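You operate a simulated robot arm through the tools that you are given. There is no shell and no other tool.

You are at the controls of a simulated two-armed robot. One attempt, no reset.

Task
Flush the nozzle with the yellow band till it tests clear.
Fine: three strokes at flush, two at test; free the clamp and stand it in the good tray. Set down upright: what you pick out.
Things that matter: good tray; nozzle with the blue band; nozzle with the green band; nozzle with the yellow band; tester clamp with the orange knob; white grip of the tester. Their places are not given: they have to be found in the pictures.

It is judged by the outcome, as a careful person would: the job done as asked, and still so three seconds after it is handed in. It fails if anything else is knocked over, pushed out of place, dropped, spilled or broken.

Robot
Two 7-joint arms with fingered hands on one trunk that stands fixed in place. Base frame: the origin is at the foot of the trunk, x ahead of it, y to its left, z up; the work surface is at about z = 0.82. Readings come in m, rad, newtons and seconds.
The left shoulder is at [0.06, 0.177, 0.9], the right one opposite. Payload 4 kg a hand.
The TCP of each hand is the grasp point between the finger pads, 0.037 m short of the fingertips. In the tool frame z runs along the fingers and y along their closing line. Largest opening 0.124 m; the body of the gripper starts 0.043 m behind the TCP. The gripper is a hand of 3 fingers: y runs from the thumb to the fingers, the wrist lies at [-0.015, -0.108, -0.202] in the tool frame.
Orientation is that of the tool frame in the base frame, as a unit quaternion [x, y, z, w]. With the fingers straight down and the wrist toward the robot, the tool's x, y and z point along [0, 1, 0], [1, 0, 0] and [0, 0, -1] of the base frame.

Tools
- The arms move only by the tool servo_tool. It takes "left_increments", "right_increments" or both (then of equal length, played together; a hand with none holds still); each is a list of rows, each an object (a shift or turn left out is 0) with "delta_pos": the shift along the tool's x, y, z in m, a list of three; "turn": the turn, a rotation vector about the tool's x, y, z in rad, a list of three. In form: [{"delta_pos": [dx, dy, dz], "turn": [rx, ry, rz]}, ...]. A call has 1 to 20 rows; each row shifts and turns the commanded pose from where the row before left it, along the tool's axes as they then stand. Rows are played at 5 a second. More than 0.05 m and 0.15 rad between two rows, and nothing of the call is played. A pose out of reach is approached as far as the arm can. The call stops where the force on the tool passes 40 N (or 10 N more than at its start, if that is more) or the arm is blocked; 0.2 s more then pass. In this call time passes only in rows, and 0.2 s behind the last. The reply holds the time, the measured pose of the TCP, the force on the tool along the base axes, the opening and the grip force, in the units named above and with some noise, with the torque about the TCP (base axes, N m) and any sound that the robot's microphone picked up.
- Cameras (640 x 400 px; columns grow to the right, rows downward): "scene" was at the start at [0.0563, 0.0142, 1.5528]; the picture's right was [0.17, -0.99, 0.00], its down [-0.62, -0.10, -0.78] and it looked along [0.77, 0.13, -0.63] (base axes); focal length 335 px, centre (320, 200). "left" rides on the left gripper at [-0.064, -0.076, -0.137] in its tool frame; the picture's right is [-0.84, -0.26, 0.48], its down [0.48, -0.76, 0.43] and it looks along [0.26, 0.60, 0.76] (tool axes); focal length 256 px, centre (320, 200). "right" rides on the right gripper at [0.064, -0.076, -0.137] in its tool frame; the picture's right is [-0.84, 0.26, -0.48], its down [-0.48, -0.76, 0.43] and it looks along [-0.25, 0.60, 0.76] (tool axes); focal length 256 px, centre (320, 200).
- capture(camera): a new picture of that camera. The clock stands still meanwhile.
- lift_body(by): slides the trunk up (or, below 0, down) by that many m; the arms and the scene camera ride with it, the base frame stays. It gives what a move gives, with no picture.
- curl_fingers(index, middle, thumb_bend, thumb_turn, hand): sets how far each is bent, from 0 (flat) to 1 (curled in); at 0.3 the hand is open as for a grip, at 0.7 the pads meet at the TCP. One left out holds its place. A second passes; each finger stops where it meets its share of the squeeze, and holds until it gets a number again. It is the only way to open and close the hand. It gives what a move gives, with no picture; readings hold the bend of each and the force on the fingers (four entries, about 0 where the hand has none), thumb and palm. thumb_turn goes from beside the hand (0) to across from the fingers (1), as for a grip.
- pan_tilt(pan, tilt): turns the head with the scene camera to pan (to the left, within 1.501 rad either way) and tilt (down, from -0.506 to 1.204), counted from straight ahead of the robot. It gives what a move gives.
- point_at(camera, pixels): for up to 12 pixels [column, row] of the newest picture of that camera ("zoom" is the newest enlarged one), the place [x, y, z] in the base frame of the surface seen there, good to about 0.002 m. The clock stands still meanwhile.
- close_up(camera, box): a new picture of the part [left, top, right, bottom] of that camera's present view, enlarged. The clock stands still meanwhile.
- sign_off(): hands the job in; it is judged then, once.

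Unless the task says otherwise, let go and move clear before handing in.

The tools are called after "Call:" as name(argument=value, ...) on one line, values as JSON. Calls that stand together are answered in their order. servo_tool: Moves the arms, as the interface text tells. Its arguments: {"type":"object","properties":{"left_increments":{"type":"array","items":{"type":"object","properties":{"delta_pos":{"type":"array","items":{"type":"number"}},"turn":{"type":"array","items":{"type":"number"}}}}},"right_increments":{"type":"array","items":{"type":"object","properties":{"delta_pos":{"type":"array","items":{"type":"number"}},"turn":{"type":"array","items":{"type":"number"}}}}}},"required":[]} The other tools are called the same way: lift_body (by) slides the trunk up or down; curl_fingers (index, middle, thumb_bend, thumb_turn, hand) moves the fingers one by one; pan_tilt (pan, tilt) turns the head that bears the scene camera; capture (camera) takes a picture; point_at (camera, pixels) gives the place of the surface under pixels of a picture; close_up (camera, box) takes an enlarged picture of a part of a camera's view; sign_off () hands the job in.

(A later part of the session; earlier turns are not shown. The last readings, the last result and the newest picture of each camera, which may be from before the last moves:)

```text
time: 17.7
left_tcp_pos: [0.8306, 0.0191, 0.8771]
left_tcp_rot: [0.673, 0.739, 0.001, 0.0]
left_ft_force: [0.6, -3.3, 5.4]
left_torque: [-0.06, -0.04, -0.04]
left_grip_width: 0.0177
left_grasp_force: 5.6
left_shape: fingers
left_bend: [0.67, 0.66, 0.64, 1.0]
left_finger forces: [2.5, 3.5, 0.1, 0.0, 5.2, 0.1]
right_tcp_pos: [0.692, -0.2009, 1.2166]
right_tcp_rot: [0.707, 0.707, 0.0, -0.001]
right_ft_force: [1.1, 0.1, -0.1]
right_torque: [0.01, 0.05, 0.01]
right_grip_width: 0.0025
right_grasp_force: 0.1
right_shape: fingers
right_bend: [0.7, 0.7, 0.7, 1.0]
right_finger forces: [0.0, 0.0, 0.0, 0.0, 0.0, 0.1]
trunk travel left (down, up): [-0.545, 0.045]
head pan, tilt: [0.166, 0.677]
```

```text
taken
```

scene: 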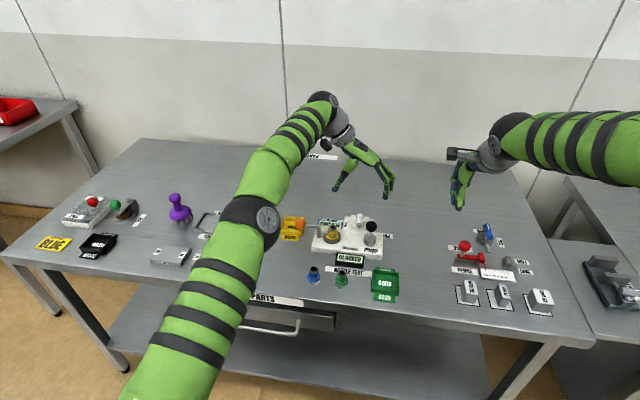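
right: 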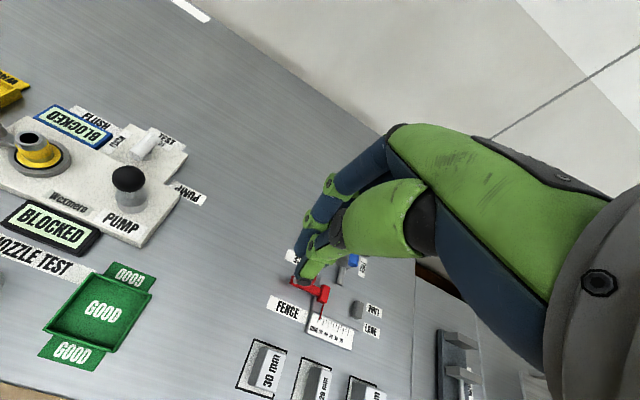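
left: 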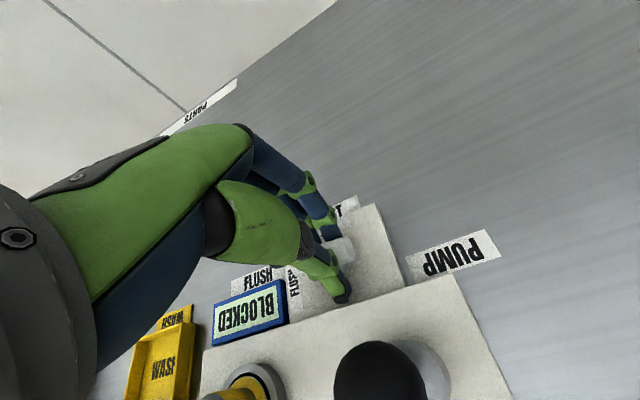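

No hard stop felt; the bar should be close to FLUSH. I'll open the fork, lift clear and look at where the pointer stands.

Call:
curl_fingers(hand="left", index=0.52, middle=0.52, thumb_bend=0.52)

Call:
servo_tool(left_increments=[{"delta_pos": [0, 0, -0.03]}, {"delta_pos": [0, 0, -0.04]}, {"delta_pos": [0, 0, -0.04]}, {"delta_pos": [0.02, -0.03, -0.03]}, {"delta_pos": [0.04, -0.02, 0]}, {"delta_pos": [0.04, -0.02, 0]}, {"delta_pos": [0.04, -0.02, 0]}, {"delta_pos": [0.04, -0.02, 0]}])

Call:
close_up(camera="scene", box=[280, 200, 420, 300])

Call:
capture(camera="left")

```text
time: 18.7
left_tcp_pos: [0.8323, 0.0188, 0.8766]
left_tcp_rot: [0.674, 0.739, 0.0, 0.0]
left_ft_force: [8.8, 1.2, -0.4]
left_torque: [0.09, -0.28, -0.07]
left_grip_width: 0.0447
left_grasp_force: 4.1
left_shape: fingers
left_bend: [0.52, 0.52, 0.55, 1.0]
left_finger forces: [0.0, 0.0, 0.0, 0.0, 8.6, 0.0]
right_tcp_pos: [0.693, -0.2004, 1.2146]
right_tcp_rot: [0.707, 0.708, 0.0, 0.001]
right_ft_force: [0.0, -0.4, -0.1]
right_torque: [0.04, 0.0, 0.03]
right_grip_width: 0.002
right_grasp_force: 0.1
right_shape: fingers
right_bend: [0.7, 0.7, 0.7, 1.0]
right_finger forces: [0.0, 0.1, 0.0, 0.0, 0.0, 0.0]
trunk travel left (down, up): [-0.545, 0.045]
head pan, tilt: [0.166, 0.677]
```

```text
time: 20.5
left_tcp_pos: [0.7026, 0.1884, 1.0183]
left_tcp_rot: [0.674, 0.739, -0.001, 0.001]
left_ft_force: [-0.4, 0.1, 0.0]
left_torque: [-0.03, 0.01, 0.01]
left_grip_width: 0.0553
left_grasp_force: 0.1
left_shape: fingers
left_bend: [0.52, 0.52, 0.52, 1.0]
left_finger forces: [0.0, 0.1, 0.1, 0.0, 0.1, 0.0]
right_tcp_pos: [0.6906, -0.2003, 1.215]
right_tcp_rot: [0.707, 0.707, -0.001, 0.0]
right_ft_force: [-1.0, 0.8, 0.7]
right_torque: [-0.05, -0.01, 0.02]
right_grip_width: 0.0021
right_grasp_force: 0.1
right_shape: fingers
right_bend: [0.7, 0.7, 0.7, 1.0]
right_finger forces: [0.0, 0.1, 0.0, 0.0, 0.0, 0.0]
trunk travel left (down, up): [-0.545, 0.045]
head pan, tilt: [0.166, 0.677]
```

```text
4.00 times, centred on (350, 250) of scene
```

zoom: 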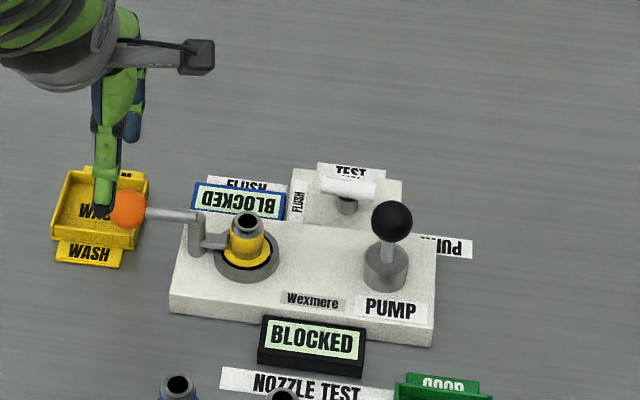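

```text
taken
```

left: 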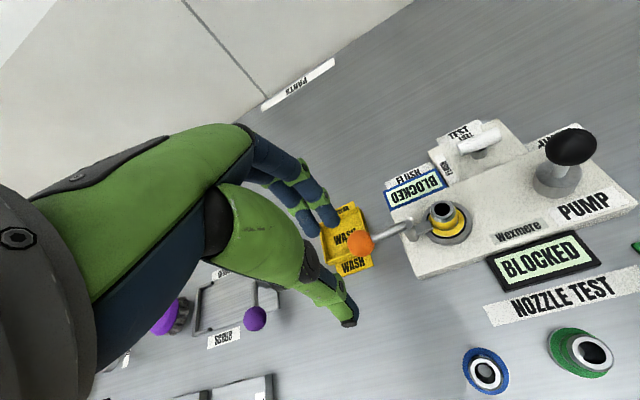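

The grip now lies across, toward FLUSH. I'll zoom in to confirm the pointer end, and check that the tester body hasn't shifted (the thumb pressed something with 8.6 N while opening).

Call:
close_up(camera="scene", box=[340, 235, 390, 270])

Call:
close_up(camera="left", box=[420, 100, 560, 190])

Call:
capture(camera="scene")

```text
11.43 times, centred on (365, 252) of scene
```

zoom: 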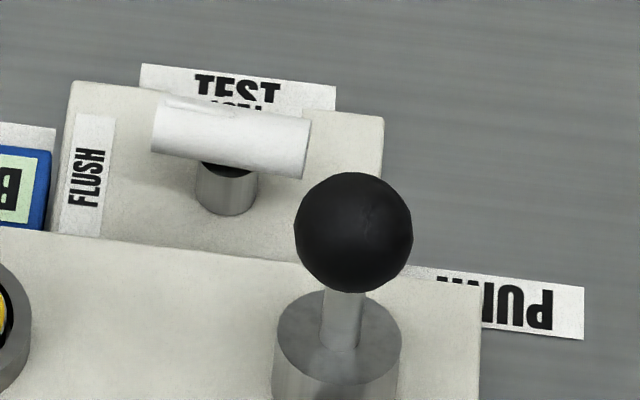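

```text
4.44 times, centred on (490, 145) of left
```

zoom: 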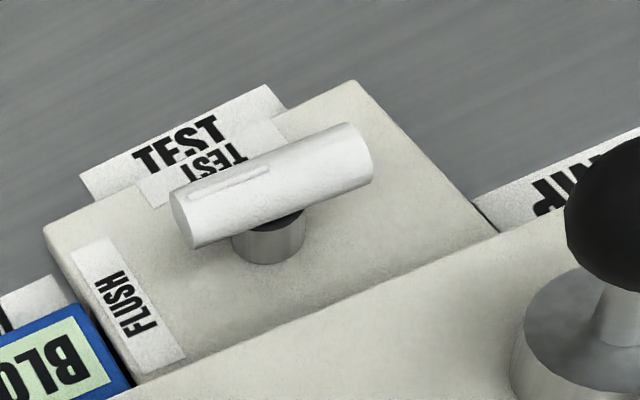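

```text
taken
```

scene: 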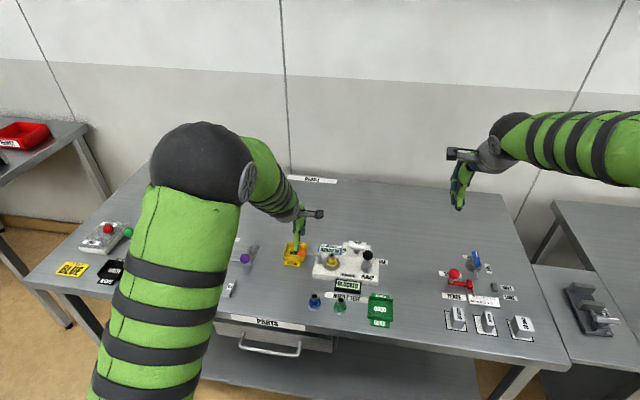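

The pointer ridge is now at the FLUSH end, but the bar looks a few degrees short of parallel with the plate edge. I'll measure the bar and tester corners to quantify this and check nothing shifted.

Call:
point_at(camera="zoom", pixels=[[200, 200], [240, 183], [280, 165], [320, 147], [350, 140], [185, 215], [60, 228], [345, 85], [270, 240], [300, 225]])

Call:
close_up(camera="scene", box=[280, 200, 420, 300])

```text
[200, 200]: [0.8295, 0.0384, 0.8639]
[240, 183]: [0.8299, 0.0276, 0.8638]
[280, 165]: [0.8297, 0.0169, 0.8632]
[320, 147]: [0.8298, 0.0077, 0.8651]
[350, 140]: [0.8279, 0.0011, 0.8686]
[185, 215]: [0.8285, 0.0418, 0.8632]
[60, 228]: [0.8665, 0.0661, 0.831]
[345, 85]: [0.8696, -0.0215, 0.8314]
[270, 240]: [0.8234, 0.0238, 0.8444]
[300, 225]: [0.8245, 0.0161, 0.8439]
```

```text
4.00 times, centred on (350, 250) of scene
```

zoom: 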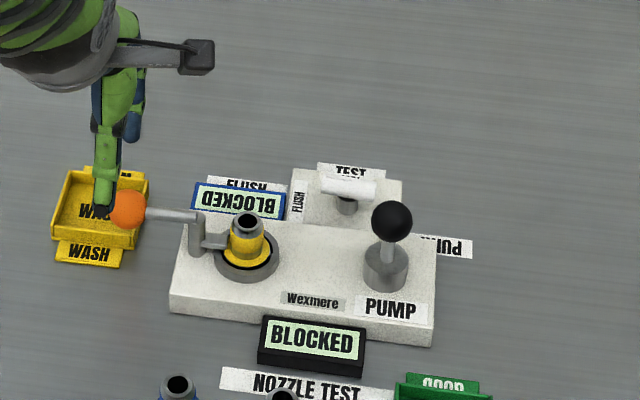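

The bar is within a degree or two of square to TEST, i.e. on FLUSH. Now checking the tester's corners, nozzle and pump against my first readings.

Call:
point_at(camera="zoom", pixels=[[174, 290], [433, 318], [437, 262], [392, 210], [245, 219], [384, 258], [297, 183], [398, 190], [127, 208], [266, 345], [360, 360], [250, 275]])

```text
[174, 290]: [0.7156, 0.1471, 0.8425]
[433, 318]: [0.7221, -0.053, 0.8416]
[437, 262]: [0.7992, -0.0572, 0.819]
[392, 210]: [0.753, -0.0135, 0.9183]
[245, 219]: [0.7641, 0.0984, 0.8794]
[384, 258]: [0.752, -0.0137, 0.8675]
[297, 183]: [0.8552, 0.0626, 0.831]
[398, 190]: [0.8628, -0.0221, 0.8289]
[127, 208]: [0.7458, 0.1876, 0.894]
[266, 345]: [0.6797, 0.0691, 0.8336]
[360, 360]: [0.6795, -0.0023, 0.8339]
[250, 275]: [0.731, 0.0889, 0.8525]
```

Nothing has moved; knob and clamp readings match the first ones. Next the pump: I'll bring the closed right hand over the black knob at (0.754,-0.015), moving the left hand a bit farther left for room.

Call:
servo_tool(right_increments=[{"delta_pos": [0.037, 0.0138, 0]}, {"delta_pos": [0.037, 0.0138, 0]}, {"delta_pos": [0.037, 0.0138, 0]}, {"delta_pos": [0.037, 0.0138, 0]}, {"delta_pos": [0.037, 0.0138, 0]}, {"delta_pos": [0, 0, 0.045]}, {"delta_pos": [0, 0, 0.045]}, {"delta_pos": [0, 0, 0.045]}, {"delta_pos": [0, 0, 0.045]}, {"delta_pos": [0, 0, 0.02]}], left_increments=[{"delta_pos": [0.025, 0, 0]}, {"delta_pos": [0.025, 0, 0]}, {"delta_pos": [0.025, 0, 0]}, {"delta_pos": [0.025, 0, 0]}, {"delta_pos": [0, 0, 0]}, {"delta_pos": [0, 0, 0]}, {"delta_pos": [0, 0, 0]}, {"delta_pos": [0, 0, 0]}, {"delta_pos": [0, 0, 0]}, {"delta_pos": [0, 0, 0]}])

Call:
capture(camera="right")

Call:
close_up(camera="scene", box=[280, 200, 420, 300])

```text
time: 22.7
left_tcp_pos: [0.6947, 0.2863, 1.017]
left_tcp_rot: [0.673, 0.74, 0.0, 0.0]
left_ft_force: [-0.5, -0.2, 0.1]
left_torque: [-0.01, 0.0, 0.02]
left_grip_width: 0.0555
left_grasp_force: 0.0
left_shape: fingers
left_bend: [0.52, 0.52, 0.52, 1.0]
left_finger forces: [0.0, 0.0, 0.0, 0.0, 0.0, 0.0]
right_tcp_pos: [0.7601, -0.0167, 1.0158]
right_tcp_rot: [0.707, 0.708, 0.0, 0.0]
right_ft_force: [-0.2, 0.6, -0.8]
right_torque: [0.01, -0.02, 0.0]
right_grip_width: 0.0022
right_grasp_force: 0.1
right_shape: fingers
right_bend: [0.7, 0.7, 0.7, 1.0]
right_finger forces: [0.0, 0.0, 0.1, 0.0, 0.0, 0.0]
trunk travel left (down, up): [-0.545, 0.045]
head pan, tilt: [0.166, 0.677]
```

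```text
taken
```

right: 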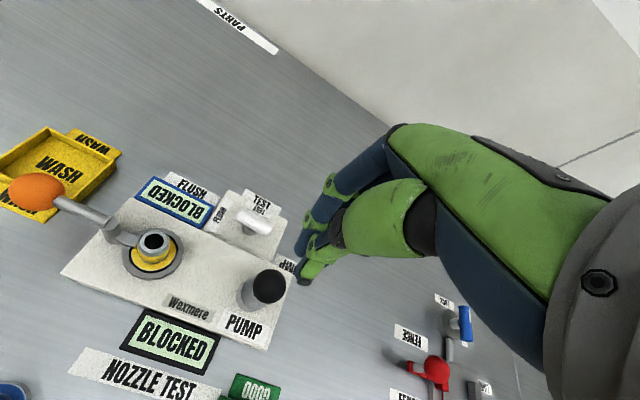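

```text
4.00 times, centred on (350, 250) of scene
```

zoom: 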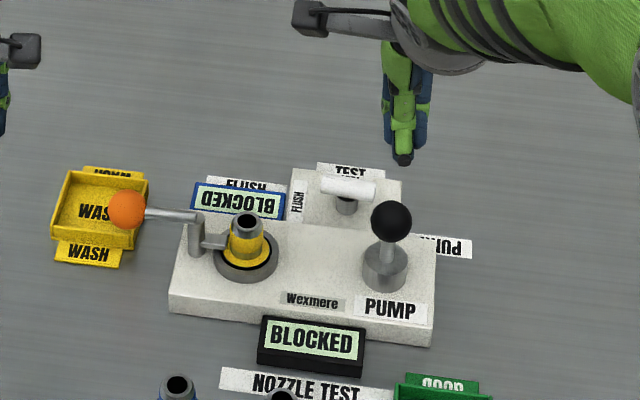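

I'll measure the knob from the right camera, around (268,286), and the thumb tip at (303,285), to line up precisely.

Call:
point_at(camera="right", pixels=[[268, 286], [258, 282], [278, 290], [270, 274], [266, 298], [303, 285], [300, 277], [300, 252]])

Call:
point_at(camera="zoom", pixels=[[403, 158], [418, 146], [388, 142], [402, 140]])

```text
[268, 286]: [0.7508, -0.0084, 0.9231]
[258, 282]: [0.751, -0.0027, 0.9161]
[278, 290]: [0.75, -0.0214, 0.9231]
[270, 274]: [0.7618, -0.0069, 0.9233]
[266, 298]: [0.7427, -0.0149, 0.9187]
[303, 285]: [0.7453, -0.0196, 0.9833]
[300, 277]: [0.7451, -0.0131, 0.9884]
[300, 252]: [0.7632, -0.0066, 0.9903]
```

```text
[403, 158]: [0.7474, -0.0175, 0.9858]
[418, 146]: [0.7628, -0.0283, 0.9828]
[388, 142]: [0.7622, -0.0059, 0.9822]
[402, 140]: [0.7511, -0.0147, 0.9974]
```

The three fingertips (z≈0.982) form a cup centred near (0.757,-0.017), and the knob centre is about (0.755,-0.015) with top 0.926. I'll shift 2 mm in y and descend until I feel the knob.

Call:
servo_tool(right_increments=[{"delta_pos": [0.002, -0.001, 0.04]}, {"delta_pos": [0, 0, 0.01]}, {"delta_pos": [0, 0, 0.005]}, {"delta_pos": [0, 0, 0.005]}])

```text
time: 23.7
left_tcp_pos: [0.6954, 0.287, 1.0167]
left_tcp_rot: [0.674, 0.739, 0.0, 0.0]
left_ft_force: [0.3, 0.4, 0.4]
left_torque: [0.01, -0.03, -0.01]
left_grip_width: 0.0557
left_grasp_force: 0.1
left_shape: fingers
left_bend: [0.52, 0.52, 0.52, 1.0]
left_finger forces: [0.0, 0.0, 0.0, 0.1, 0.0, 0.0]
right_tcp_pos: [0.7594, -0.0141, 0.9555]
right_tcp_rot: [0.707, 0.707, 0.0, 0.0]
right_ft_force: [0.4, 0.2, 1.1]
right_torque: [-0.02, 0.04, -0.01]
right_grip_width: 0.002
right_grasp_force: 1.0
right_shape: fingers
right_bend: [0.7, 0.7, 0.7, 1.0]
right_finger forces: [0.0, 0.1, 0.1, 0.0, 1.6, 0.0]
trunk travel left (down, up): [-0.545, 0.045]
head pan, tilt: [0.166, 0.677]
```

First contact felt at TCP z 0.9555 (thumb 1.6 N). Now pressing the first stroke in 5 mm steps.

Call:
servo_tool(right_increments=[{"delta_pos": [0, 0, 0.005]}, {"delta_pos": [0, 0, 0.005]}, {"delta_pos": [0, 0, 0.005]}])

Call:
close_up(camera="scene", box=[280, 200, 420, 300])

```text
time: 24.5
left_tcp_pos: [0.6954, 0.2885, 1.0171]
left_tcp_rot: [0.674, 0.739, -0.001, 0.0]
left_ft_force: [-0.3, -0.4, 0.3]
left_torque: [-0.02, 0.03, -0.01]
left_grip_width: 0.0553
left_grasp_force: 0.1
left_shape: fingers
left_bend: [0.52, 0.52, 0.52, 1.0]
left_finger forces: [0.0, 0.1, 0.0, 0.0, 0.0, 0.1]
right_tcp_pos: [0.7585, -0.0133, 0.9413]
right_tcp_rot: [0.706, 0.708, 0.001, 0.001]
right_ft_force: [1.0, -0.9, 3.6]
right_torque: [-0.07, 0.0, 0.01]
right_grip_width: 0.0021
right_grasp_force: 1.3
right_shape: fingers
right_bend: [0.7, 0.7, 0.7, 1.0]
right_finger forces: [0.0, 0.0, 0.0, 0.1, 3.0, 0.1]
trunk travel left (down, up): [-0.545, 0.045]
head pan, tilt: [0.166, 0.677]
```

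```text
4.00 times, centred on (350, 250) of scene
```

zoom: 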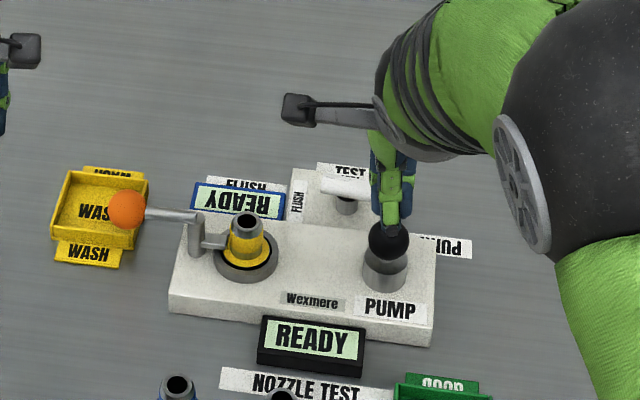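

The display changed to READY as the knob went down 14 mm with only ~3.6 N. I'll continue to the bottom of the stroke.

Call:
servo_tool(right_increments=[{"delta_pos": [0, 0, 0.004]}, {"delta_pos": [0, 0, 0.004]}])

Call:
close_up(camera="scene", box=[280, 200, 420, 300])

```text
time: 25.1
left_tcp_pos: [0.6945, 0.289, 1.0185]
left_tcp_rot: [0.674, 0.739, 0.001, 0.001]
left_ft_force: [-0.4, -0.3, 0.8]
left_torque: [0.0, 0.0, -0.02]
left_grip_width: 0.0554
left_grasp_force: 0.0
left_shape: fingers
left_bend: [0.52, 0.52, 0.52, 1.0]
left_finger forces: [0.0, 0.1, 0.0, 0.1, 0.0, 0.0]
right_tcp_pos: [0.7607, -0.0127, 0.9373]
right_tcp_rot: [0.706, 0.708, 0.004, 0.002]
right_ft_force: [-2.8, -2.8, 29.6]
right_torque: [-0.15, 0.33, 0.05]
right_grip_width: 0.0037
right_grasp_force: 15.3
right_shape: fingers
right_bend: [0.7, 0.7, 0.7, 1.0]
right_finger forces: [0.0, 0.1, 0.1, 0.1, 29.9, 0.0]
trunk travel left (down, up): [-0.545, 0.045]
head pan, tilt: [0.166, 0.677]
```

```text
4.00 times, centred on (350, 250) of scene
```

zoom: 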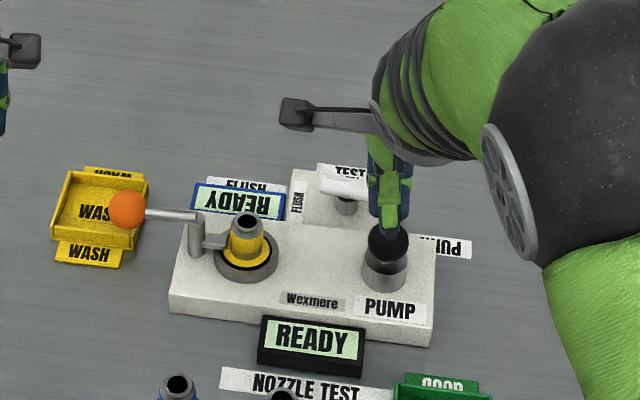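

Bottom reached (30 N at z 0.937), so that is stroke 1. Releasing fully upward now so the knob can return.

Call:
servo_tool(right_increments=[{"delta_pos": [0, 0, -0.008]}, {"delta_pos": [0, 0, -0.008]}, {"delta_pos": [0, 0, -0.008]}, {"delta_pos": [0, 0, -0.012]}, {"delta_pos": [0, 0, 0]}])

Call:
close_up(camera="scene", box=[280, 200, 420, 300])

```text
time: 26.3
left_tcp_pos: [0.6954, 0.2874, 1.0155]
left_tcp_rot: [0.674, 0.739, 0.0, 0.0]
left_ft_force: [-0.5, 0.9, 0.1]
left_torque: [0.0, 0.01, 0.01]
left_grip_width: 0.0554
left_grasp_force: 0.0
left_shape: fingers
left_bend: [0.52, 0.52, 0.52, 1.0]
left_finger forces: [0.0, 0.1, 0.0, 0.0, 0.0, 0.0]
right_tcp_pos: [0.7584, -0.0139, 0.9679]
right_tcp_rot: [0.707, 0.707, -0.001, -0.001]
right_ft_force: [-0.3, 0.5, 0.2]
right_torque: [0.01, -0.02, 0.01]
right_grip_width: 0.002
right_grasp_force: 0.0
right_shape: fingers
right_bend: [0.7, 0.7, 0.7, 1.0]
right_finger forces: [0.1, 0.0, 0.0, 0.0, 0.0, 0.0]
trunk travel left (down, up): [-0.545, 0.045]
head pan, tilt: [0.166, 0.677]
```

```text
4.00 times, centred on (350, 250) of scene
```

zoom: 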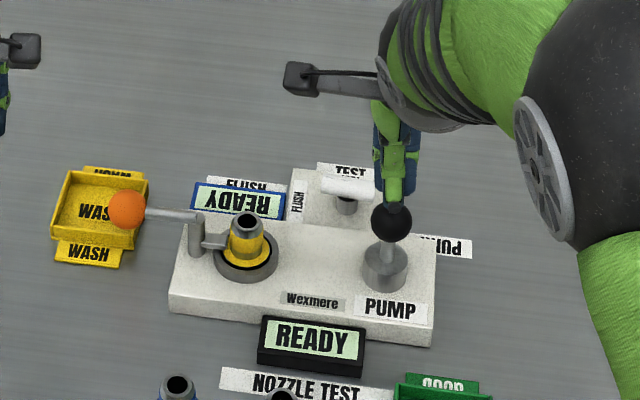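

The knob sprang back fully and the display holds READY. Stroke 2: down about 31 mm to the stop, then back up, in one smooth call.

Call:
servo_tool(right_increments=[{"delta_pos": [0, 0, 0.008]}, {"delta_pos": [0, 0, 0.008]}, {"delta_pos": [0, 0, 0.008]}, {"delta_pos": [0, 0, 0.0075]}, {"delta_pos": [0, 0, 0]}])

Call:
close_up(camera="scene", box=[280, 200, 420, 300])

```text
time: 27.5
left_tcp_pos: [0.6944, 0.2885, 1.0179]
left_tcp_rot: [0.674, 0.739, 0.0, -0.002]
left_ft_force: [-0.7, -0.2, -1.0]
left_torque: [0.01, 0.03, 0.01]
left_grip_width: 0.0557
left_grasp_force: 0.0
left_shape: fingers
left_bend: [0.52, 0.52, 0.52, 1.0]
left_finger forces: [0.0, 0.1, 0.0, 0.1, 0.1, 0.0]
right_tcp_pos: [0.7593, -0.0129, 0.9395]
right_tcp_rot: [0.706, 0.708, 0.001, 0.0]
right_ft_force: [-1.5, -0.5, 11.0]
right_torque: [-0.07, 0.13, -0.03]
right_grip_width: 0.0031
right_grasp_force: 6.4
right_shape: fingers
right_bend: [0.7, 0.7, 0.7, 1.0]
right_finger forces: [0.1, 0.0, 0.0, 0.0, 11.6, 0.1]
trunk travel left (down, up): [-0.545, 0.045]
head pan, tilt: [0.166, 0.677]
```

```text
4.00 times, centred on (350, 250) of scene
```

zoom: 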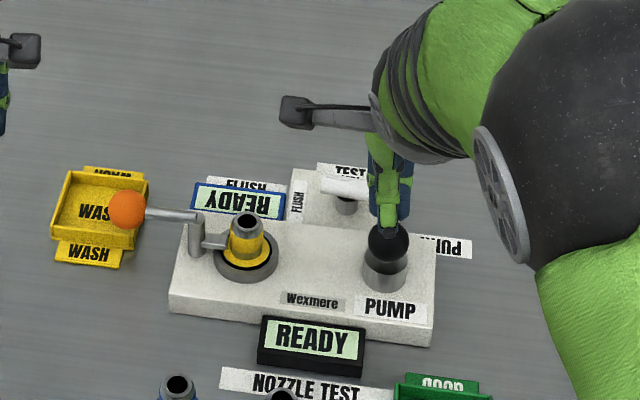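

11 N at z 0.9395 means the bottom stop was reached: stroke 2. Releasing fully again.

Call:
servo_tool(right_increments=[{"delta_pos": [0, 0, -0.008]}, {"delta_pos": [0, 0, -0.008]}, {"delta_pos": [0, 0, -0.008]}, {"delta_pos": [0, 0, -0.0085]}, {"delta_pos": [0, 0, 0]}])

Call:
close_up(camera="scene", box=[280, 200, 420, 300])

```text
time: 28.7
left_tcp_pos: [0.6966, 0.2881, 1.0153]
left_tcp_rot: [0.674, 0.739, 0.001, -0.001]
left_ft_force: [0.9, 0.0, -1.2]
left_torque: [0.02, 0.01, -0.02]
left_grip_width: 0.0554
left_grasp_force: 0.0
left_shape: fingers
left_bend: [0.52, 0.52, 0.52, 1.0]
left_finger forces: [0.1, 0.0, 0.0, 0.1, 0.0, 0.0]
right_tcp_pos: [0.7604, -0.0141, 0.9688]
right_tcp_rot: [0.707, 0.707, 0.0, 0.0]
right_ft_force: [-0.6, -0.2, 0.5]
right_torque: [-0.01, 0.0, 0.03]
right_grip_width: 0.0023
right_grasp_force: 0.0
right_shape: fingers
right_bend: [0.7, 0.7, 0.7, 1.0]
right_finger forces: [0.0, 0.0, 0.1, 0.0, 0.0, 0.1]
trunk travel left (down, up): [-0.545, 0.045]
head pan, tilt: [0.166, 0.677]
```

```text
4.00 times, centred on (350, 250) of scene
```

zoom: 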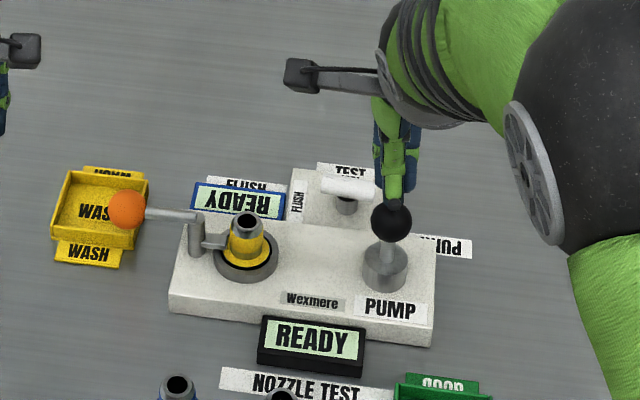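

The knob is fully up again. Stroke 3, same travel plus 1 mm.

Call:
servo_tool(right_increments=[{"delta_pos": [0, 0, 0.008]}, {"delta_pos": [0, 0, 0.008]}, {"delta_pos": [0, 0, 0.008]}, {"delta_pos": [0, 0, 0.009]}, {"delta_pos": [0, 0, 0]}])

Call:
close_up(camera="scene", box=[280, 200, 420, 300])

```text
time: 29.9
left_tcp_pos: [0.6955, 0.2878, 1.0177]
left_tcp_rot: [0.673, 0.74, -0.001, 0.0]
left_ft_force: [-0.2, 0.6, -0.4]
left_torque: [0.01, -0.02, 0.02]
left_grip_width: 0.0556
left_grasp_force: 0.0
left_shape: fingers
left_bend: [0.52, 0.52, 0.52, 1.0]
left_finger forces: [0.0, 0.0, 0.0, 0.1, 0.0, 0.0]
right_tcp_pos: [0.7596, -0.0137, 0.9376]
right_tcp_rot: [0.706, 0.708, 0.001, 0.001]
right_ft_force: [-1.1, 0.4, 11.5]
right_torque: [0.0, 0.15, -0.02]
right_grip_width: 0.0021
right_grasp_force: 6.1
right_shape: fingers
right_bend: [0.7, 0.7, 0.7, 1.0]
right_finger forces: [0.1, 0.0, 0.0, 0.0, 11.9, 0.1]
trunk travel left (down, up): [-0.545, 0.045]
head pan, tilt: [0.166, 0.677]
```

```text
4.00 times, centred on (350, 250) of scene
```

zoom: 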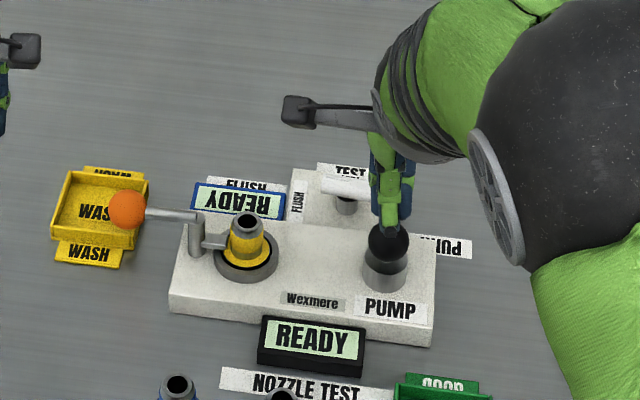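

Stroke 3 reached bottom (11.5 N). Now I'll release slowly, lift the right hand well clear and move it off to the right to make room for the left hand.

Call:
servo_tool(right_increments=[{"delta_pos": [0, 0, -0.008]}, {"delta_pos": [0, 0, -0.008]}, {"delta_pos": [0, 0, -0.008]}, {"delta_pos": [0, 0, -0.01]}, {"delta_pos": [0, 0, -0.03]}, {"delta_pos": [0, 0, -0.045]}, {"delta_pos": [0, 0, -0.045]}, {"delta_pos": [-0.045, 0, -0.01]}, {"delta_pos": [-0.045, 0, 0]}, {"delta_pos": [-0.045, 0, 0]}, {"delta_pos": [-0.045, 0, 0]}, {"delta_pos": [-0.03, 0, 0]}])

Call:
close_up(camera="scene", box=[280, 200, 420, 300])

```text
time: 32.5
left_tcp_pos: [0.6961, 0.288, 1.0151]
left_tcp_rot: [0.674, 0.739, 0.0, 0.001]
left_ft_force: [-1.4, -0.3, -0.3]
left_torque: [0.0, 0.0, -0.04]
left_grip_width: 0.0554
left_grasp_force: 0.1
left_shape: fingers
left_bend: [0.52, 0.52, 0.52, 1.0]
left_finger forces: [0.0, 0.0, 0.0, 0.0, 0.0, 0.1]
right_tcp_pos: [0.7633, -0.225, 1.1001]
right_tcp_rot: [0.706, 0.708, -0.001, 0.0]
right_ft_force: [0.0, -0.1, 0.6]
right_torque: [0.03, 0.02, -0.01]
right_grip_width: 0.0022
right_grasp_force: 0.0
right_shape: fingers
right_bend: [0.7, 0.7, 0.7, 1.0]
right_finger forces: [0.0, 0.1, 0.1, 0.1, 0.0, 0.0]
trunk travel left (down, up): [-0.545, 0.045]
head pan, tilt: [0.166, 0.677]
```

```text
4.00 times, centred on (350, 250) of scene
```

zoom: 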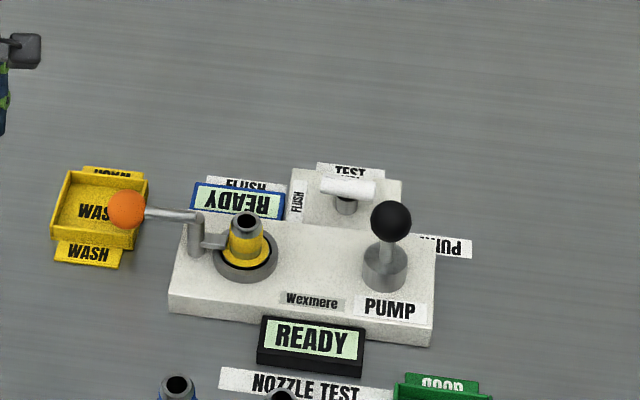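

The knob is up and the display still reads READY. Next is turning the selector back to TEST with the left hand; I'll raise the trunk the last 0.045 m for reach, square the left hand, and carry it back over the grip.

Call:
lift_body(by=0.044)

Call:
servo_tool(left_increments=[{"turn": [0, 0, 0.0945]}, {"delta_pos": [-0.0348, 0.0171, 0.01]}, {"delta_pos": [-0.0348, 0.0171, 0.01]}, {"delta_pos": [-0.0348, 0.0171, 0.01]}, {"delta_pos": [-0.0348, 0.0171, 0.01]}, {"delta_pos": [-0.0348, 0.0171, 0.01]}, {"delta_pos": [-0.0348, 0.0171, 0.01]}, {"delta_pos": [-0.0348, 0.0171, 0.01]}, {"delta_pos": [-0.0348, 0.0171, 0.01]}])

Call:
curl_fingers(hand="left", index=0.58, middle=0.58, thumb_bend=0.57)

Call:
capture(camera="left")

Call:
capture(camera="scene")

```text
time: 33.4
left_tcp_pos: [0.696, 0.2867, 1.0598]
left_tcp_rot: [0.674, 0.739, 0.0, 0.0]
left_ft_force: [-0.2, 0.5, 0.0]
left_torque: [-0.02, -0.01, 0.03]
left_grip_width: 0.0554
left_grasp_force: 0.1
left_shape: fingers
left_bend: [0.52, 0.52, 0.52, 1.0]
left_finger forces: [0.0, 0.0, 0.0, 0.0, 0.0, 0.0]
right_tcp_pos: [0.7631, -0.2247, 1.1438]
right_tcp_rot: [0.707, 0.707, 0.0, 0.0]
right_ft_force: [-0.9, 0.4, -0.6]
right_torque: [0.03, -0.01, -0.02]
right_grip_width: 0.002
right_grasp_force: 0.0
right_shape: fingers
right_bend: [0.7, 0.7, 0.7, 1.0]
right_finger forces: [0.1, 0.1, 0.0, 0.0, 0.0, 0.0]
trunk travel left (down, up): [-0.589, 0.001]
head pan, tilt: [0.166, 0.677]
```

```text
time: 35.4
left_tcp_pos: [0.8348, 0.0103, 0.9823]
left_tcp_rot: [0.708, 0.706, 0.0, 0.0]
left_ft_force: [0.8, 0.1, -0.5]
left_torque: [0.0, 0.03, 0.0]
left_grip_width: 0.0558
left_grasp_force: 0.1
left_shape: fingers
left_bend: [0.52, 0.52, 0.52, 1.0]
left_finger forces: [0.0, 0.1, 0.0, 0.0, 0.1, 0.0]
right_tcp_pos: [0.7639, -0.2253, 1.1433]
right_tcp_rot: [0.706, 0.708, 0.001, 0.0]
right_ft_force: [0.2, -1.2, -0.3]
right_torque: [0.02, -0.04, 0.0]
right_grip_width: 0.0017
right_grasp_force: 0.1
right_shape: fingers
right_bend: [0.7, 0.7, 0.7, 1.0]
right_finger forces: [0.1, 0.0, 0.0, 0.0, 0.0, 0.1]
trunk travel left (down, up): [-0.589, 0.001]
head pan, tilt: [0.166, 0.677]
```

```text
time: 36.4
left_tcp_pos: [0.8342, 0.0107, 0.9835]
left_tcp_rot: [0.708, 0.706, 0.0, -0.001]
left_ft_force: [-0.2, -0.2, -0.4]
left_torque: [0.0, 0.04, 0.01]
left_grip_width: 0.0422
left_grasp_force: 0.1
left_shape: fingers
left_bend: [0.57, 0.57, 0.56, 1.0]
left_finger forces: [0.1, 0.1, 0.1, 0.0, 0.0, 0.1]
right_tcp_pos: [0.763, -0.2249, 1.1437]
right_tcp_rot: [0.707, 0.707, -0.001, 0.0]
right_ft_force: [-0.6, 0.1, 0.6]
right_torque: [-0.01, 0.0, 0.0]
right_grip_width: 0.0019
right_grasp_force: 0.0
right_shape: fingers
right_bend: [0.7, 0.7, 0.7, 1.0]
right_finger forces: [0.1, 0.0, 0.0, 0.1, 0.0, 0.0]
trunk travel left (down, up): [-0.589, 0.001]
head pan, tilt: [0.166, 0.677]
```

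```text
taken
```

left: 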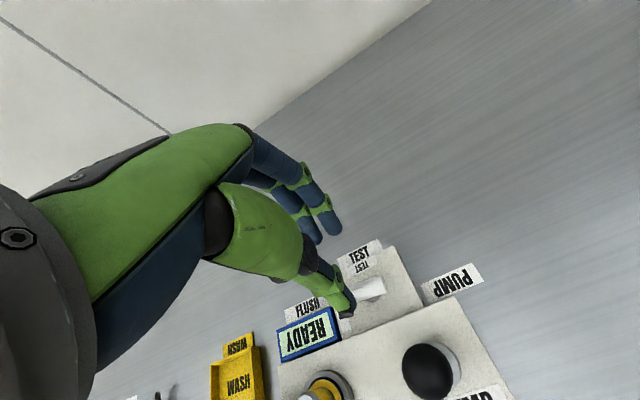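

```text
taken
```

scene: 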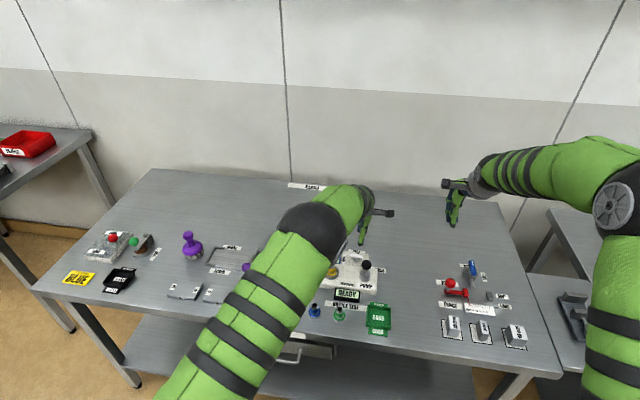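

Measuring thumb tip (348,308), bar (370,288) and finger tips in the left picture to line up before the descent.

Call:
point_at(camera="left", pixels=[[349, 311], [352, 303], [372, 288], [380, 284], [334, 232], [317, 243], [328, 215], [352, 327]])

Call:
close_up(camera="left", box=[280, 180, 480, 340])

Call:
close_up(camera="scene", box=[310, 205, 410, 290])

```text
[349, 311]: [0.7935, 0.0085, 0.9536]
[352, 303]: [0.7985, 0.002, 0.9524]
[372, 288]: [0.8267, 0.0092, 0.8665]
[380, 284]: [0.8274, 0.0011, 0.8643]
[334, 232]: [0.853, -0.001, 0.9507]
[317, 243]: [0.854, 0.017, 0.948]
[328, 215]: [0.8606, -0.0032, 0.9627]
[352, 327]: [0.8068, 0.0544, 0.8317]
```

```text
2.50 times, centred on (380, 260) of left
```

zoom: 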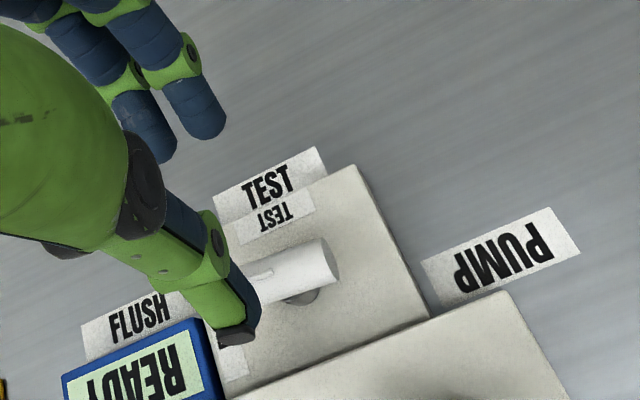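

```text
4.71 times, centred on (360, 248) of scene
```

zoom: 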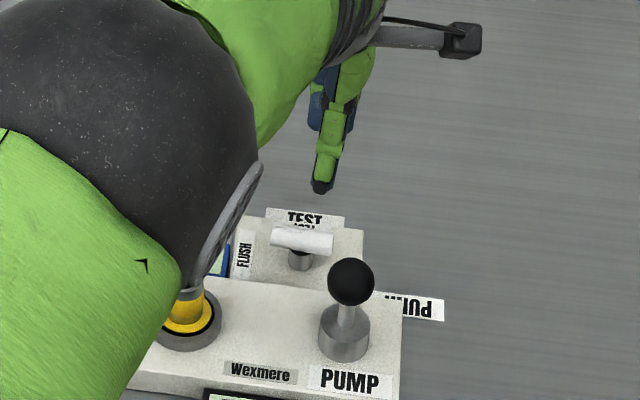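

The fork straddles the bar: thumb inner edge ≈0.810, fingers ≈0.852, bar 0.822–0.840. Descending to TCP z≈0.882, keeping the thumb tip just above the 0.842 step.

Call:
servo_tool(left_increments=[{"delta_pos": [0, 0, 0.04]}, {"delta_pos": [0, 0, 0.035]}, {"delta_pos": [0, 0, 0.02]}, {"delta_pos": [0, 0, 0.006]}])

Call:
close_up(camera="left", box=[280, 180, 480, 340])

```text
time: 37.4
left_tcp_pos: [0.8345, 0.0092, 0.8828]
left_tcp_rot: [0.709, 0.706, 0.002, 0.002]
left_ft_force: [3.2, 0.1, 12.6]
left_torque: [0.0, 0.33, -0.02]
left_grip_width: 0.0418
left_grasp_force: 6.8
left_shape: fingers
left_bend: [0.57, 0.57, 0.57, 1.0]
left_finger forces: [0.0, 0.1, 0.0, 0.0, 12.9, 0.0]
right_tcp_pos: [0.7619, -0.2257, 1.1448]
right_tcp_rot: [0.706, 0.708, 0.0, 0.0]
right_ft_force: [-0.4, 0.1, 0.4]
right_torque: [0.02, -0.02, -0.04]
right_grip_width: 0.0015
right_grasp_force: 0.0
right_shape: fingers
right_bend: [0.7, 0.7, 0.7, 1.0]
right_finger forces: [0.0, 0.0, 0.1, 0.0, 0.0, 0.0]
trunk travel left (down, up): [-0.589, 0.001]
head pan, tilt: [0.166, 0.677]
```

```text
2.50 times, centred on (380, 260) of left
```

zoom: 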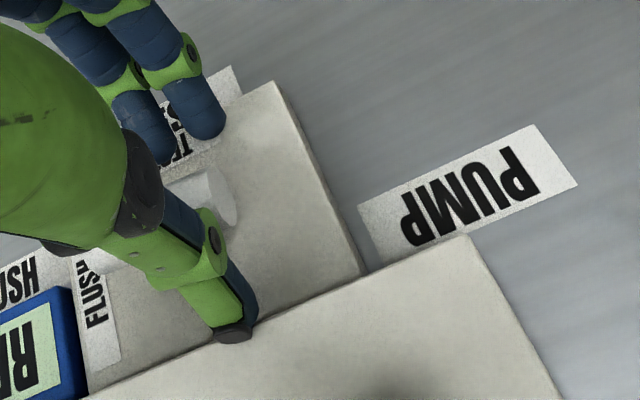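

The thumb tip is resting on the step (12.9 N). I'll raise 4 mm and then close onto the bar.

Call:
servo_tool(left_increments=[{"delta_pos": [0, 0, -0.004]}])

Call:
curl_fingers(hand="left", index=0.67, middle=0.67, thumb_bend=0.65)

Call:
close_up(camera="left", box=[280, 180, 480, 340])

```text
time: 37.8
left_tcp_pos: [0.8325, 0.0095, 0.8836]
left_tcp_rot: [0.708, 0.706, 0.0, 0.0]
left_ft_force: [3.4, 0.1, 6.2]
left_torque: [-0.05, 0.09, 0.01]
left_grip_width: 0.0404
left_grasp_force: 3.9
left_shape: fingers
left_bend: [0.57, 0.57, 0.57, 1.0]
left_finger forces: [0.0, 0.0, 0.0, 0.0, 7.7, 0.1]
right_tcp_pos: [0.7642, -0.2253, 1.1436]
right_tcp_rot: [0.707, 0.707, 0.0, 0.001]
right_ft_force: [1.0, -0.3, -0.7]
right_torque: [-0.01, -0.01, 0.01]
right_grip_width: 0.002
right_grasp_force: 0.1
right_shape: fingers
right_bend: [0.7, 0.7, 0.7, 1.0]
right_finger forces: [0.0, 0.0, 0.0, 0.1, 0.1, 0.0]
trunk travel left (down, up): [-0.589, 0.001]
head pan, tilt: [0.166, 0.677]
```

```text
time: 38.8
left_tcp_pos: [0.8327, 0.0094, 0.8827]
left_tcp_rot: [0.708, 0.706, 0.0, -0.001]
left_ft_force: [0.2, -0.8, -2.6]
left_torque: [0.01, 0.02, -0.02]
left_grip_width: 0.0186
left_grasp_force: 3.3
left_shape: fingers
left_bend: [0.66, 0.65, 0.64, 1.0]
left_finger forces: [1.2, 1.7, 0.0, 0.0, 3.2, 0.0]
right_tcp_pos: [0.7652, -0.225, 1.1431]
right_tcp_rot: [0.707, 0.707, 0.0, 0.0]
right_ft_force: [0.0, -0.2, 0.5]
right_torque: [-0.04, -0.01, 0.03]
right_grip_width: 0.0021
right_grasp_force: 0.1
right_shape: fingers
right_bend: [0.7, 0.7, 0.7, 1.0]
right_finger forces: [0.1, 0.1, 0.0, 0.0, 0.0, 0.1]
trunk travel left (down, up): [-0.589, 0.001]
head pan, tilt: [0.166, 0.677]
```

```text
2.50 times, centred on (380, 260) of left
```

zoom: 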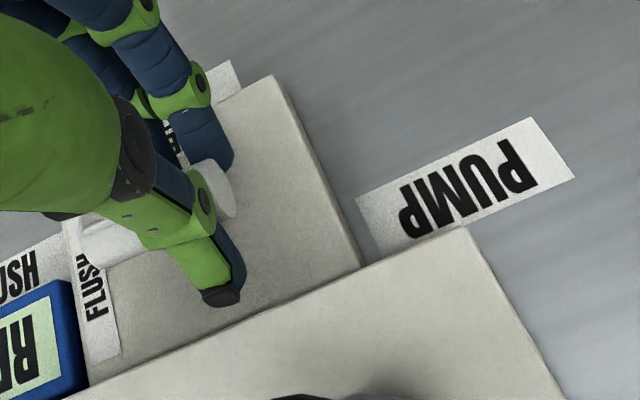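

Balanced grip on the bar (1.2/1.7/3.2 N). Now rotating clockwise about the bar's post: six steps of 0.13 rad with a small arc shift, because I hold it slightly off-centre for reach.

Call:
servo_tool(left_increments=[{"delta_pos": [-0.00015, -0.00113, 0], "turn": [0, 0, 0.13]}, {"delta_pos": [-0.00015, -0.00113, 0], "turn": [0, 0, 0.13]}, {"delta_pos": [-0.00015, -0.00113, 0], "turn": [0, 0, 0.13]}, {"delta_pos": [-0.00015, -0.00113, 0], "turn": [0, 0, 0.13]}, {"delta_pos": [-0.00015, -0.00113, 0], "turn": [0, 0, 0.13]}, {"delta_pos": [-0.00015, -0.00113, 0], "turn": [0, 0, 0.13]}])

Call:
capture(camera="left")

```text
time: 40.2
left_tcp_pos: [0.8248, 0.011, 0.8832]
left_tcp_rot: [0.924, 0.383, 0.0, 0.0]
left_ft_force: [1.7, 2.0, -0.6]
left_torque: [0.05, -0.03, 0.06]
left_grip_width: 0.0193
left_grasp_force: 3.7
left_shape: fingers
left_bend: [0.66, 0.66, 0.64, 1.0]
left_finger forces: [2.4, 1.0, 0.1, 0.0, 3.8, 0.0]
right_tcp_pos: [0.7638, -0.2246, 1.1444]
right_tcp_rot: [0.707, 0.707, 0.0, 0.0]
right_ft_force: [0.0, 0.4, -0.9]
right_torque: [0.02, -0.01, 0.01]
right_grip_width: 0.0018
right_grasp_force: 0.1
right_shape: fingers
right_bend: [0.7, 0.7, 0.7, 1.0]
right_finger forces: [0.0, 0.1, 0.1, 0.1, 0.1, 0.1]
trunk travel left (down, up): [-0.589, 0.001]
head pan, tilt: [0.166, 0.677]
```

```text
taken
```

left: 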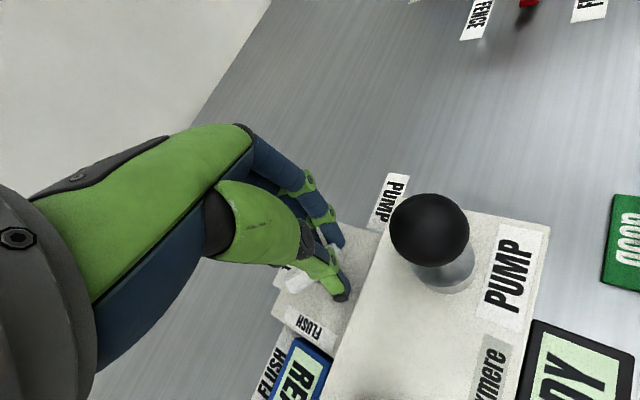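

Halfway (yaw −45°) with small forces and the bar following. Six more steps toward TEST.

Call:
servo_tool(left_increments=[{"delta_pos": [-0.00015, -0.00113, 0], "turn": [0, 0, 0.13]}, {"delta_pos": [-0.00015, -0.00113, 0], "turn": [0, 0, 0.13]}, {"delta_pos": [-0.00015, -0.00113, 0], "turn": [0, 0, 0.13]}, {"delta_pos": [-0.00015, -0.00113, 0], "turn": [0, 0, 0.13]}, {"delta_pos": [-0.00015, -0.00113, 0], "turn": [0, 0, 0.13]}, {"delta_pos": [-0.00015, -0.00113, 0], "turn": [0, 0, 0.13]}])

Call:
capture(camera="left")

```text
time: 41.6
left_tcp_pos: [0.7954, 0.0199, 0.8843]
left_tcp_rot: [1.0, 0.002, -0.001, 0.0]
left_ft_force: [0.6, -0.6, 0.7]
left_torque: [0.04, -0.04, -0.02]
left_grip_width: 0.0135
left_grasp_force: 0.2
left_shape: fingers
left_bend: [0.67, 0.67, 0.65, 1.0]
left_finger forces: [0.0, 0.0, 0.0, 0.1, 0.3, 0.1]
left hand out of reach, approached as far as the arm can: row 5, 6
right_tcp_pos: [0.763, -0.2247, 1.1442]
right_tcp_rot: [0.706, 0.708, -0.001, 0.0]
right_ft_force: [0.3, -0.7, -0.3]
right_torque: [-0.01, -0.02, -0.02]
right_grip_width: 0.002
right_grasp_force: 0.0
right_shape: fingers
right_bend: [0.7, 0.7, 0.7, 1.0]
right_finger forces: [0.0, 0.0, 0.0, 0.1, 0.0, 0.1]
trunk travel left (down, up): [-0.589, 0.001]
head pan, tilt: [0.166, 0.677]
```

```text
taken
```

left: 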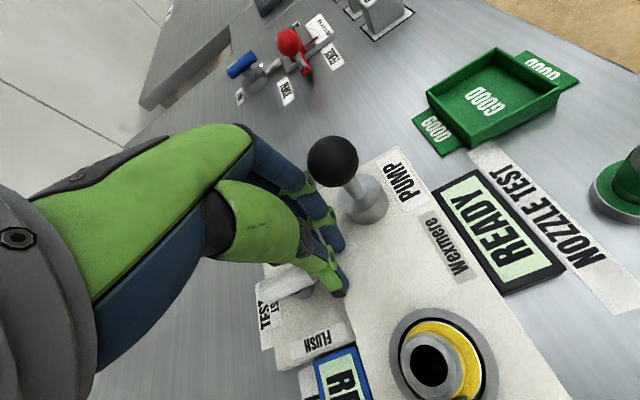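

The arm ran out of reach at the end and slid back off the bar (x 0.795, no forces). I'll lift straight up, move left, and look at where the pointer ended.

Call:
servo_tool(left_increments=[{"delta_pos": [0, 0, -0.03]}, {"delta_pos": [0, 0, -0.04]}, {"delta_pos": [0, 0, -0.04]}, {"delta_pos": [0, -0.04, -0.02]}, {"delta_pos": [0, -0.045, 0]}, {"delta_pos": [0, -0.045, 0]}, {"delta_pos": [0, -0.045, 0]}, {"delta_pos": [0, -0.045, 0]}])

Call:
close_up(camera="scene", box=[280, 200, 420, 300])

Call:
capture(camera="left")

Call:
capture(camera="right")

```text
time: 43.4
left_tcp_pos: [0.7973, 0.2382, 1.0134]
left_tcp_rot: [1.0, 0.005, -0.001, -0.001]
left_ft_force: [0.0, -0.1, -0.5]
left_torque: [-0.01, 0.02, -0.01]
left_grip_width: 0.0135
left_grasp_force: 0.1
left_shape: fingers
left_bend: [0.67, 0.67, 0.65, 1.0]
left_finger forces: [0.0, 0.0, 0.0, 0.1, 0.0, 0.1]
right_tcp_pos: [0.7632, -0.2248, 1.1435]
right_tcp_rot: [0.707, 0.707, 0.0, 0.0]
right_ft_force: [-0.1, -0.3, -1.3]
right_torque: [-0.04, 0.03, 0.01]
right_grip_width: 0.0019
right_grasp_force: 0.1
right_shape: fingers
right_bend: [0.7, 0.7, 0.7, 1.0]
right_finger forces: [0.0, 0.0, 0.1, 0.0, 0.0, 0.0]
trunk travel left (down, up): [-0.589, 0.001]
head pan, tilt: [0.166, 0.677]
```

```text
4.00 times, centred on (350, 250) of scene
```

zoom: 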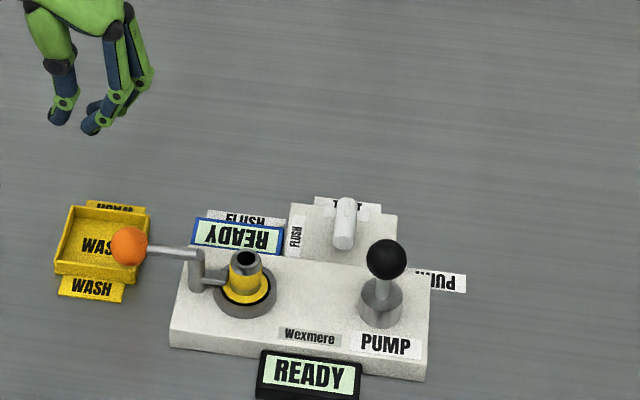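

```text
taken
```

left: 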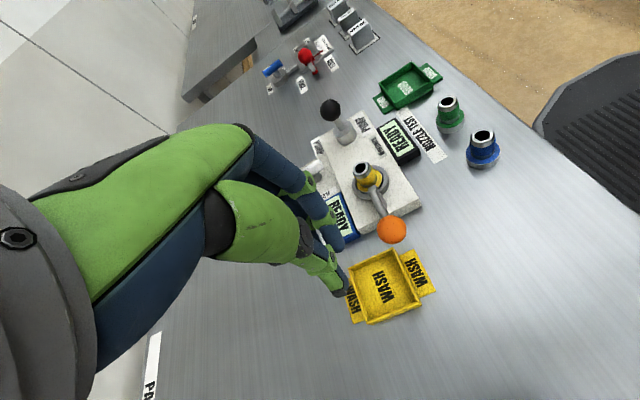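

```text
taken
```

right: 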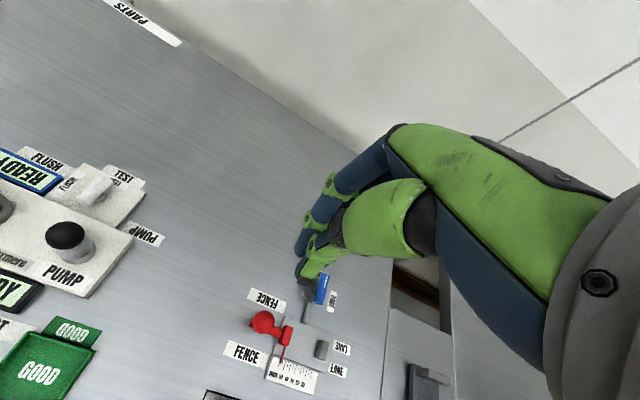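

The pointer now appears turned to TEST, but it may be a few degrees off. I'll zoom and measure the bar axis.

Call:
close_up(camera="right", box=[40, 140, 170, 225])

Call:
close_up(camera="scene", box=[340, 240, 390, 275])

Call:
point_at(camera="zoom", pixels=[[235, 130], [230, 140], [225, 120]])

```text
4.71 times, centred on (105, 182) of right
```

zoom: 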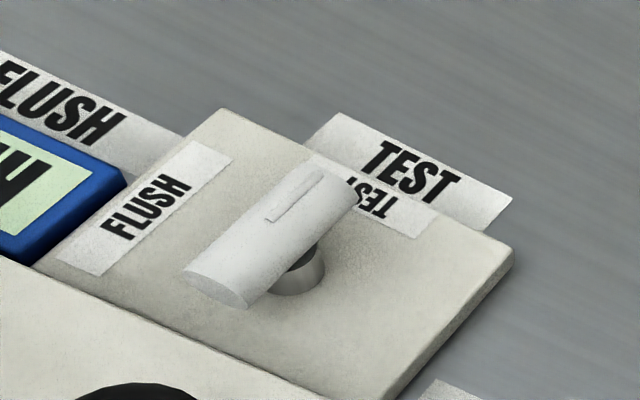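

```text
11.43 times, centred on (365, 258) of scene
```

zoom: 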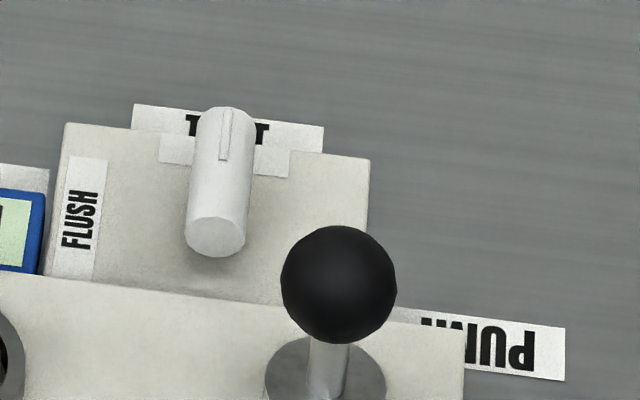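

```text
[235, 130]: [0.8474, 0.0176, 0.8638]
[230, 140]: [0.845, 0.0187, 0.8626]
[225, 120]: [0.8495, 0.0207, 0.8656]
```

The ridge points to TEST. Measuring points along its crest for the angle.

Call:
point_at(camera="zoom", pixels=[[228, 112], [226, 130], [224, 150], [222, 170], [219, 190], [217, 205], [197, 160], [190, 205], [250, 160], [247, 200]])

```text
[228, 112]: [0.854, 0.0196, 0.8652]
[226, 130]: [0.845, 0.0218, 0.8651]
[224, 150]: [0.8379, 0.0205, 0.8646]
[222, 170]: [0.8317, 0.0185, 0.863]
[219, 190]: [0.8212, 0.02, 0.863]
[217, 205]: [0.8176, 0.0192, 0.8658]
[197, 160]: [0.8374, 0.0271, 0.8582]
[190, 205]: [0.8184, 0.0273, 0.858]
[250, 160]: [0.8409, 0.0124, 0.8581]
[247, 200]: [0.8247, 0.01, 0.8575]
```

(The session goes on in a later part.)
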